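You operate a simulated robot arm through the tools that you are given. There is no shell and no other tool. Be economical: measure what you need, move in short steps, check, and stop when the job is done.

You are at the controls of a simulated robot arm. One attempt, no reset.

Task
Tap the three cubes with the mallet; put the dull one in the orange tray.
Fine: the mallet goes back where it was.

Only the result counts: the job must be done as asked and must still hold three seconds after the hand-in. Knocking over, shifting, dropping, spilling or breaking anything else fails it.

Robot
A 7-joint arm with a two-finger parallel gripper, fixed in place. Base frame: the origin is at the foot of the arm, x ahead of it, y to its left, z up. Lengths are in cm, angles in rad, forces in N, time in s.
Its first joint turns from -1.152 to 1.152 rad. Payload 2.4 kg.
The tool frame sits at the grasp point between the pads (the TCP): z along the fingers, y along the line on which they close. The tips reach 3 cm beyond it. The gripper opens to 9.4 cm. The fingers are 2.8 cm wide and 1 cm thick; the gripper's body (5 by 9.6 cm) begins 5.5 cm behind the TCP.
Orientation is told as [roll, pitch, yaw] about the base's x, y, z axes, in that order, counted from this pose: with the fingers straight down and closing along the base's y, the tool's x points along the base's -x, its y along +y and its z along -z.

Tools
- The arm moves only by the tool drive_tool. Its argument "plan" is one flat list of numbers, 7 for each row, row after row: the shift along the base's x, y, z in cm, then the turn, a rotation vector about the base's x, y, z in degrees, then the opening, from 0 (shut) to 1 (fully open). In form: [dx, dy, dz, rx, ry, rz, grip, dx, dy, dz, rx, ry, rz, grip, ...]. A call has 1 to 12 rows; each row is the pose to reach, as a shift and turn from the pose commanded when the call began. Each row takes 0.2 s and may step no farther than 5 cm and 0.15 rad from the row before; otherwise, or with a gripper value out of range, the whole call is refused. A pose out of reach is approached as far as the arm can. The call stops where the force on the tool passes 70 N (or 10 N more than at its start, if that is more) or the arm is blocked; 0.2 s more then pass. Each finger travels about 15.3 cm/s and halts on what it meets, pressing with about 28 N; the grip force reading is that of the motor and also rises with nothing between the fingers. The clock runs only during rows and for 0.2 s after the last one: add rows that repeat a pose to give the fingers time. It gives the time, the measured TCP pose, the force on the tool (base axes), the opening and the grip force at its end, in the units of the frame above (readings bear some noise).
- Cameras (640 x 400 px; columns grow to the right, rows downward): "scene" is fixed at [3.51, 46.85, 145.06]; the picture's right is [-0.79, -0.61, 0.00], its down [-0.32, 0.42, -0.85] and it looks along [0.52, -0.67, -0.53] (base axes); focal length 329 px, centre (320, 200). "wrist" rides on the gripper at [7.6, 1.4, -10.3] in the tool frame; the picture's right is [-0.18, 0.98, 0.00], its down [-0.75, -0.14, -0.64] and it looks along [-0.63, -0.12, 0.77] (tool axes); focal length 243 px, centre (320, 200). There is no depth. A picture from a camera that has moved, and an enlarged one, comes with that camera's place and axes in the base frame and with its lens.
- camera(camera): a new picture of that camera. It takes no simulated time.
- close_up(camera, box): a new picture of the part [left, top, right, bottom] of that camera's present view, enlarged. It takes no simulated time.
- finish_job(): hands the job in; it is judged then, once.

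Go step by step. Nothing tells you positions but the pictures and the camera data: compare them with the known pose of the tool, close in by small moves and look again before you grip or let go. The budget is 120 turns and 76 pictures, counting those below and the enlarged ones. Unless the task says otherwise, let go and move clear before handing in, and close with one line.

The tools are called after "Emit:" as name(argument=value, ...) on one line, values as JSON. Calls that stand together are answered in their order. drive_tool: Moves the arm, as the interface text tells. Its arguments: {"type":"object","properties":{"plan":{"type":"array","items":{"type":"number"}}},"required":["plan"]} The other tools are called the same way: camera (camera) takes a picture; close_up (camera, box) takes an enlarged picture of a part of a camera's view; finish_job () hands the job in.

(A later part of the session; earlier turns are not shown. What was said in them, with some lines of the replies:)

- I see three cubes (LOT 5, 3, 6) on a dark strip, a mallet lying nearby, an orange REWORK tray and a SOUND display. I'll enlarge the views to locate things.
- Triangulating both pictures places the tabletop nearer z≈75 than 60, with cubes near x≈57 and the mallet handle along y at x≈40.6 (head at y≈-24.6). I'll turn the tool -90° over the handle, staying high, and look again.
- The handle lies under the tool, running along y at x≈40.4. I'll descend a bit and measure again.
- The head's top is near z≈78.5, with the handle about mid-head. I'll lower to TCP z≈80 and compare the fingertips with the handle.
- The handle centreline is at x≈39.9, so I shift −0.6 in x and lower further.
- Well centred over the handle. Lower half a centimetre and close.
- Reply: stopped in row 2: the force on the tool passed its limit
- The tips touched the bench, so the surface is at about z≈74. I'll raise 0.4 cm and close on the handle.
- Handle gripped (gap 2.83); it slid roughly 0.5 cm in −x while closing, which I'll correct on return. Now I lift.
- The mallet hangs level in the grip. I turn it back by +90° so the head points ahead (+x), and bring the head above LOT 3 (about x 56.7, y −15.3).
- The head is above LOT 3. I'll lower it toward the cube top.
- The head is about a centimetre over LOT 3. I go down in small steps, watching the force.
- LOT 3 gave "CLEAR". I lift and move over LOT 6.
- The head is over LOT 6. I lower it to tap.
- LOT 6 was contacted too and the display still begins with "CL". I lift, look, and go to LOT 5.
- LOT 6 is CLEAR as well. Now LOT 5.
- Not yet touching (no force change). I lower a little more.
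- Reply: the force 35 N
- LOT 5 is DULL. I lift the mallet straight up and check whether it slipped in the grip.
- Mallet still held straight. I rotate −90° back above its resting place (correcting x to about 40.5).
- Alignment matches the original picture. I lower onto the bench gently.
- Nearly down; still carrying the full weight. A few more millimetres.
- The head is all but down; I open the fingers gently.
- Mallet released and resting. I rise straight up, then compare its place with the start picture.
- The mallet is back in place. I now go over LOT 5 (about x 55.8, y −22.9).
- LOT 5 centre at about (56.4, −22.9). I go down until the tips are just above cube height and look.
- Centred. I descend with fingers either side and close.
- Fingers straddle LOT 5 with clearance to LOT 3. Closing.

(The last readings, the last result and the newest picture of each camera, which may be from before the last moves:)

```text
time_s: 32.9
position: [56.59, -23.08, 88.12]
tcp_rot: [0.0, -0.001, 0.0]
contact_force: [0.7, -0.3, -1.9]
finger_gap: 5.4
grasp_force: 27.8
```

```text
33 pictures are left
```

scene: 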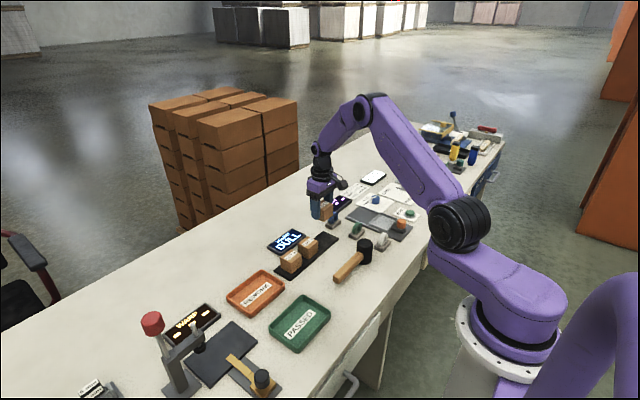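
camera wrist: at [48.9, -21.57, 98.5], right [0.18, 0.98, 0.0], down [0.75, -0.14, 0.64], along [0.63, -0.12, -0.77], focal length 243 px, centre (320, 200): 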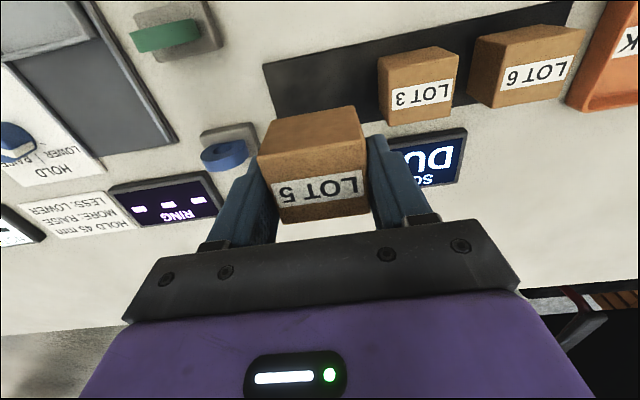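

LOT 5 is held. I carry it high over to the REWORK tray centre (about 56.4, 7.7).

Emit:
drive_tool(plan=[0, 2, 1, 0, 0, 0, 0.2, 0, 6, 2, 0, 0, 0, 0.2, 0, 10, 2, 0, 0, 0, 0.2, 0, 14, 2, 0, 0, 0, 0.2, 0, 18, 2, 0, 0, 0, 0.2, 0, 22, 2, 0, 0, 0, 0.2, 0, 26, 2, 0, 0, 0, 0.2, 0, 29, 2, 0, 0, 0, 0.2, 0, 30.8, 1, 0, 0, 0, 0.2, 0, 30.8, -2, 0, 0, 0, 0.2, 0, 30.8, -4, 0, 0, 0, 0.2])

Emit:
camera(camera="wrist")

Emit:
close_up(camera="scene", box=[190, 220, 318, 300])

```text
time_s: 35.3
position: [56.52, 7.82, 84.17]
tcp_rot: [0.0, 0.001, -0.001]
contact_force: [-0.6, 0.5, -1.9]
finger_gap: 5.39
grasp_force: 27.8
```

```text
32 pictures are left
camera wrist: at [48.88, 9.26, 94.48], right [0.18, 0.98, 0.0], down [0.75, -0.14, 0.64], along [0.63, -0.12, -0.77], focal length 243 px, centre (320, 200)
```

wrist: 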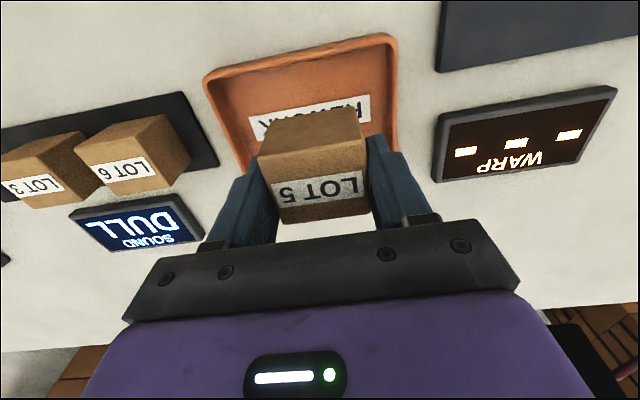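

```text
5.00 times, centred on (254, 260) of scene
camera zoom: at [3.51, 46.85, 145.06], right [-0.79, -0.61, 0.0], down [-0.32, 0.42, -0.85], along [0.52, -0.67, -0.53], focal length 1644 px, centre (650, -100)
```

zoom: 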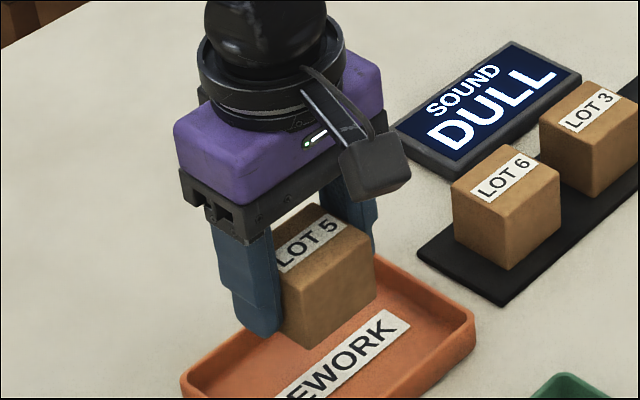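

The tray centre measures (56.0, 7.1); I nudge over and lower.

Emit:
drive_tool(plan=[-0.5, -0.6, -1.5, 0, 0, 0, 0.2, -0.5, -0.6, -3.5, 0, 0, 0, 0.2, -0.5, -0.6, -5, 0, 0, 0, 0.2, -0.5, -0.6, -5, 0, 0, 0, 0.2])

Emit:
camera(camera="wrist")

Emit:
close_up(camera="scene", box=[190, 240, 318, 320])

```text
time_s: 36.3
position: [55.98, 7.13, 79.16]
tcp_rot: [0.001, -0.001, 0.001]
contact_force: [0.0, 0.0, -0.4]
finger_gap: 5.41
grasp_force: 28.0
```

```text
30 pictures are left
camera wrist: at [48.34, 8.59, 89.48], right [0.18, 0.98, 0.0], down [0.75, -0.14, 0.64], along [0.63, -0.12, -0.77], focal length 243 px, centre (320, 200)
```

wrist: 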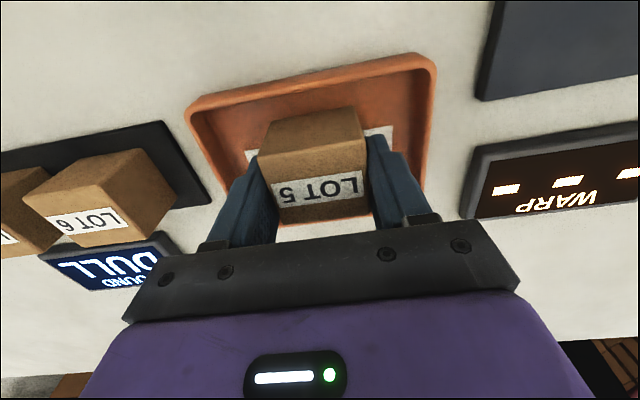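

```text
5.00 times, centred on (254, 280) of scene
camera zoom: at [3.51, 46.85, 145.06], right [-0.79, -0.61, 0.0], down [-0.32, 0.42, -0.85], along [0.52, -0.67, -0.53], focal length 1644 px, centre (650, -200)
```

zoom: 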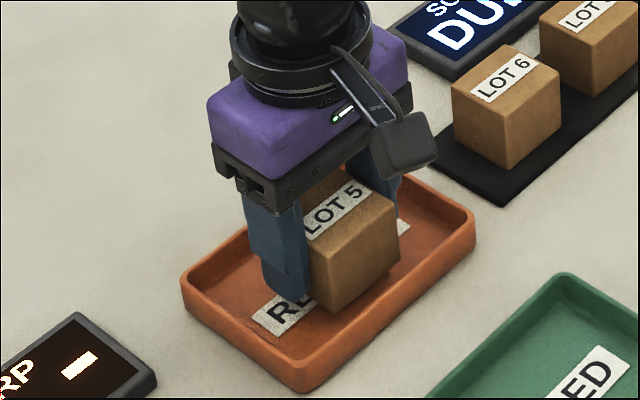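

Almost on the floor and well centred. Lower slowly to contact.

Emit:
drive_tool(plan=[0, 0, -0.3, 0, 0, 0, 0.2, 0, 0, -0.6, 0, 0, 0, 0.2])

```text
time_s: 36.9
position: [56.02, 7.22, 78.67]
tcp_rot: [0.001, 0.001, 0.0]
contact_force: [-0.6, 1.4, -1.2]
finger_gap: 5.4
grasp_force: 27.6
```

Emit:
drive_tool(plan=[0, 0, -0.2, 0, 0, 0, 0.2, 0, 0, -0.4, 0, 0, 0, 0.2])

Emit:
close_up(camera="scene", box=[190, 240, 318, 320])

```text
time_s: 37.5
position: [55.95, 7.15, 78.17]
tcp_rot: [-0.001, 0.001, 0.0]
contact_force: [0.2, 0.8, -1.6]
finger_gap: 5.41
grasp_force: 28.6
```

```text
5.00 times, centred on (254, 280) of scene
camera zoom: at [3.51, 46.85, 145.06], right [-0.79, -0.61, 0.0], down [-0.32, 0.42, -0.85], along [0.52, -0.67, -0.53], focal length 1644 px, centre (650, -200)
```

zoom: 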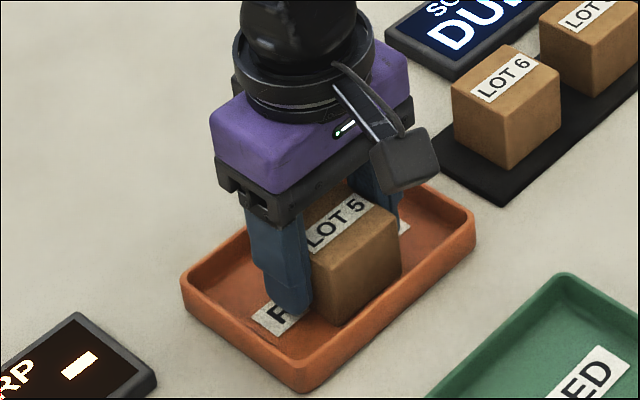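

Emit:
drive_tool(plan=[0, 0, -0.15, 0, 0, 0, 0.2, 0, 0, -0.3, 0, 0, 0, 0.2])

```text
time_s: 38.1
position: [56.13, 7.2, 78.03]
tcp_rot: [-0.001, -0.002, 0.002]
contact_force: [-7.8, -1.5, 23.6]
finger_gap: 5.44
grasp_force: 27.8
```

The cube is on the tray floor now. I ease off a touch, open, and rise.

Emit:
drive_tool(plan=[-0.1, 0, 0.15, 0, 0, 0, 0.2, -0.1, 0, 0.15, 0, 0, 0, 0.62, -0.1, 0, 0.15, 0, 0, 0, 0.75, -0.1, 0, 0.15, 0, 0, 0, 0.75, -0.1, 0, 2, 0, 0, 0, 0.75, -0.1, 0, 5, 0, 0, 0, 0.75, -0.1, 0, 9, 0, 0, 0, 0.75, -0.1, 0, 13, 0, 0, 0, 0.75, -3, 0, 17, 0, 0, 0, 0.75])

Emit:
camera(camera="scene")

Emit:
close_up(camera="scene", box=[220, 200, 420, 325])

```text
time_s: 40.1
position: [52.81, 7.11, 95.16]
tcp_rot: [0.0, 0.002, -0.001]
contact_force: [0.0, -0.5, 0.4]
finger_gap: 7.06
grasp_force: 0.0
```

```text
27 pictures are left
```

scene: 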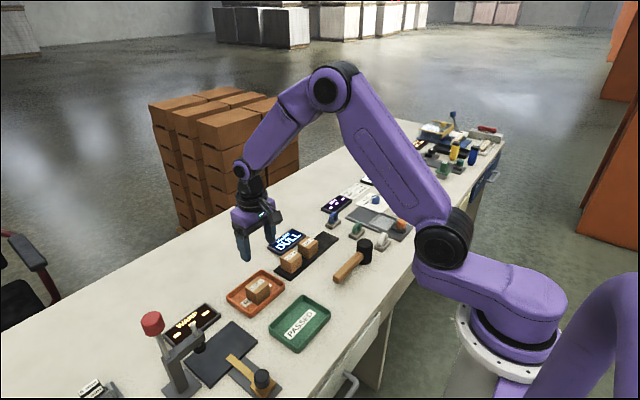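

```text
3.20 times, centred on (320, 262) of scene
camera zoom: at [3.51, 46.85, 145.06], right [-0.79, -0.61, 0.0], down [-0.32, 0.42, -0.85], along [0.52, -0.67, -0.53], focal length 1052 px, centre (320, 0)
```

zoom: 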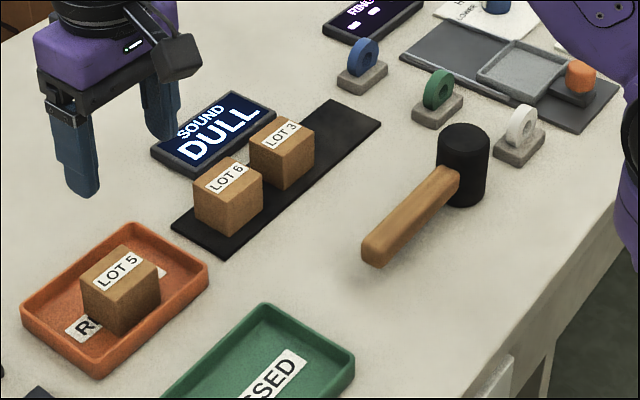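

LOT 5 sits in the orange tray, and the mallet, the other cubes and the trays look where they were at the start. The arm is clear, so I hand in.

Emit:
finish_job()

```text
The job is handed in.
```

I tapped all three cubes: LOT 5 rang dull and is now in the orange tray, LOT 3 and LOT 6 rang clear and stayed put, and the mallet is back where it was to within a few millimetres.
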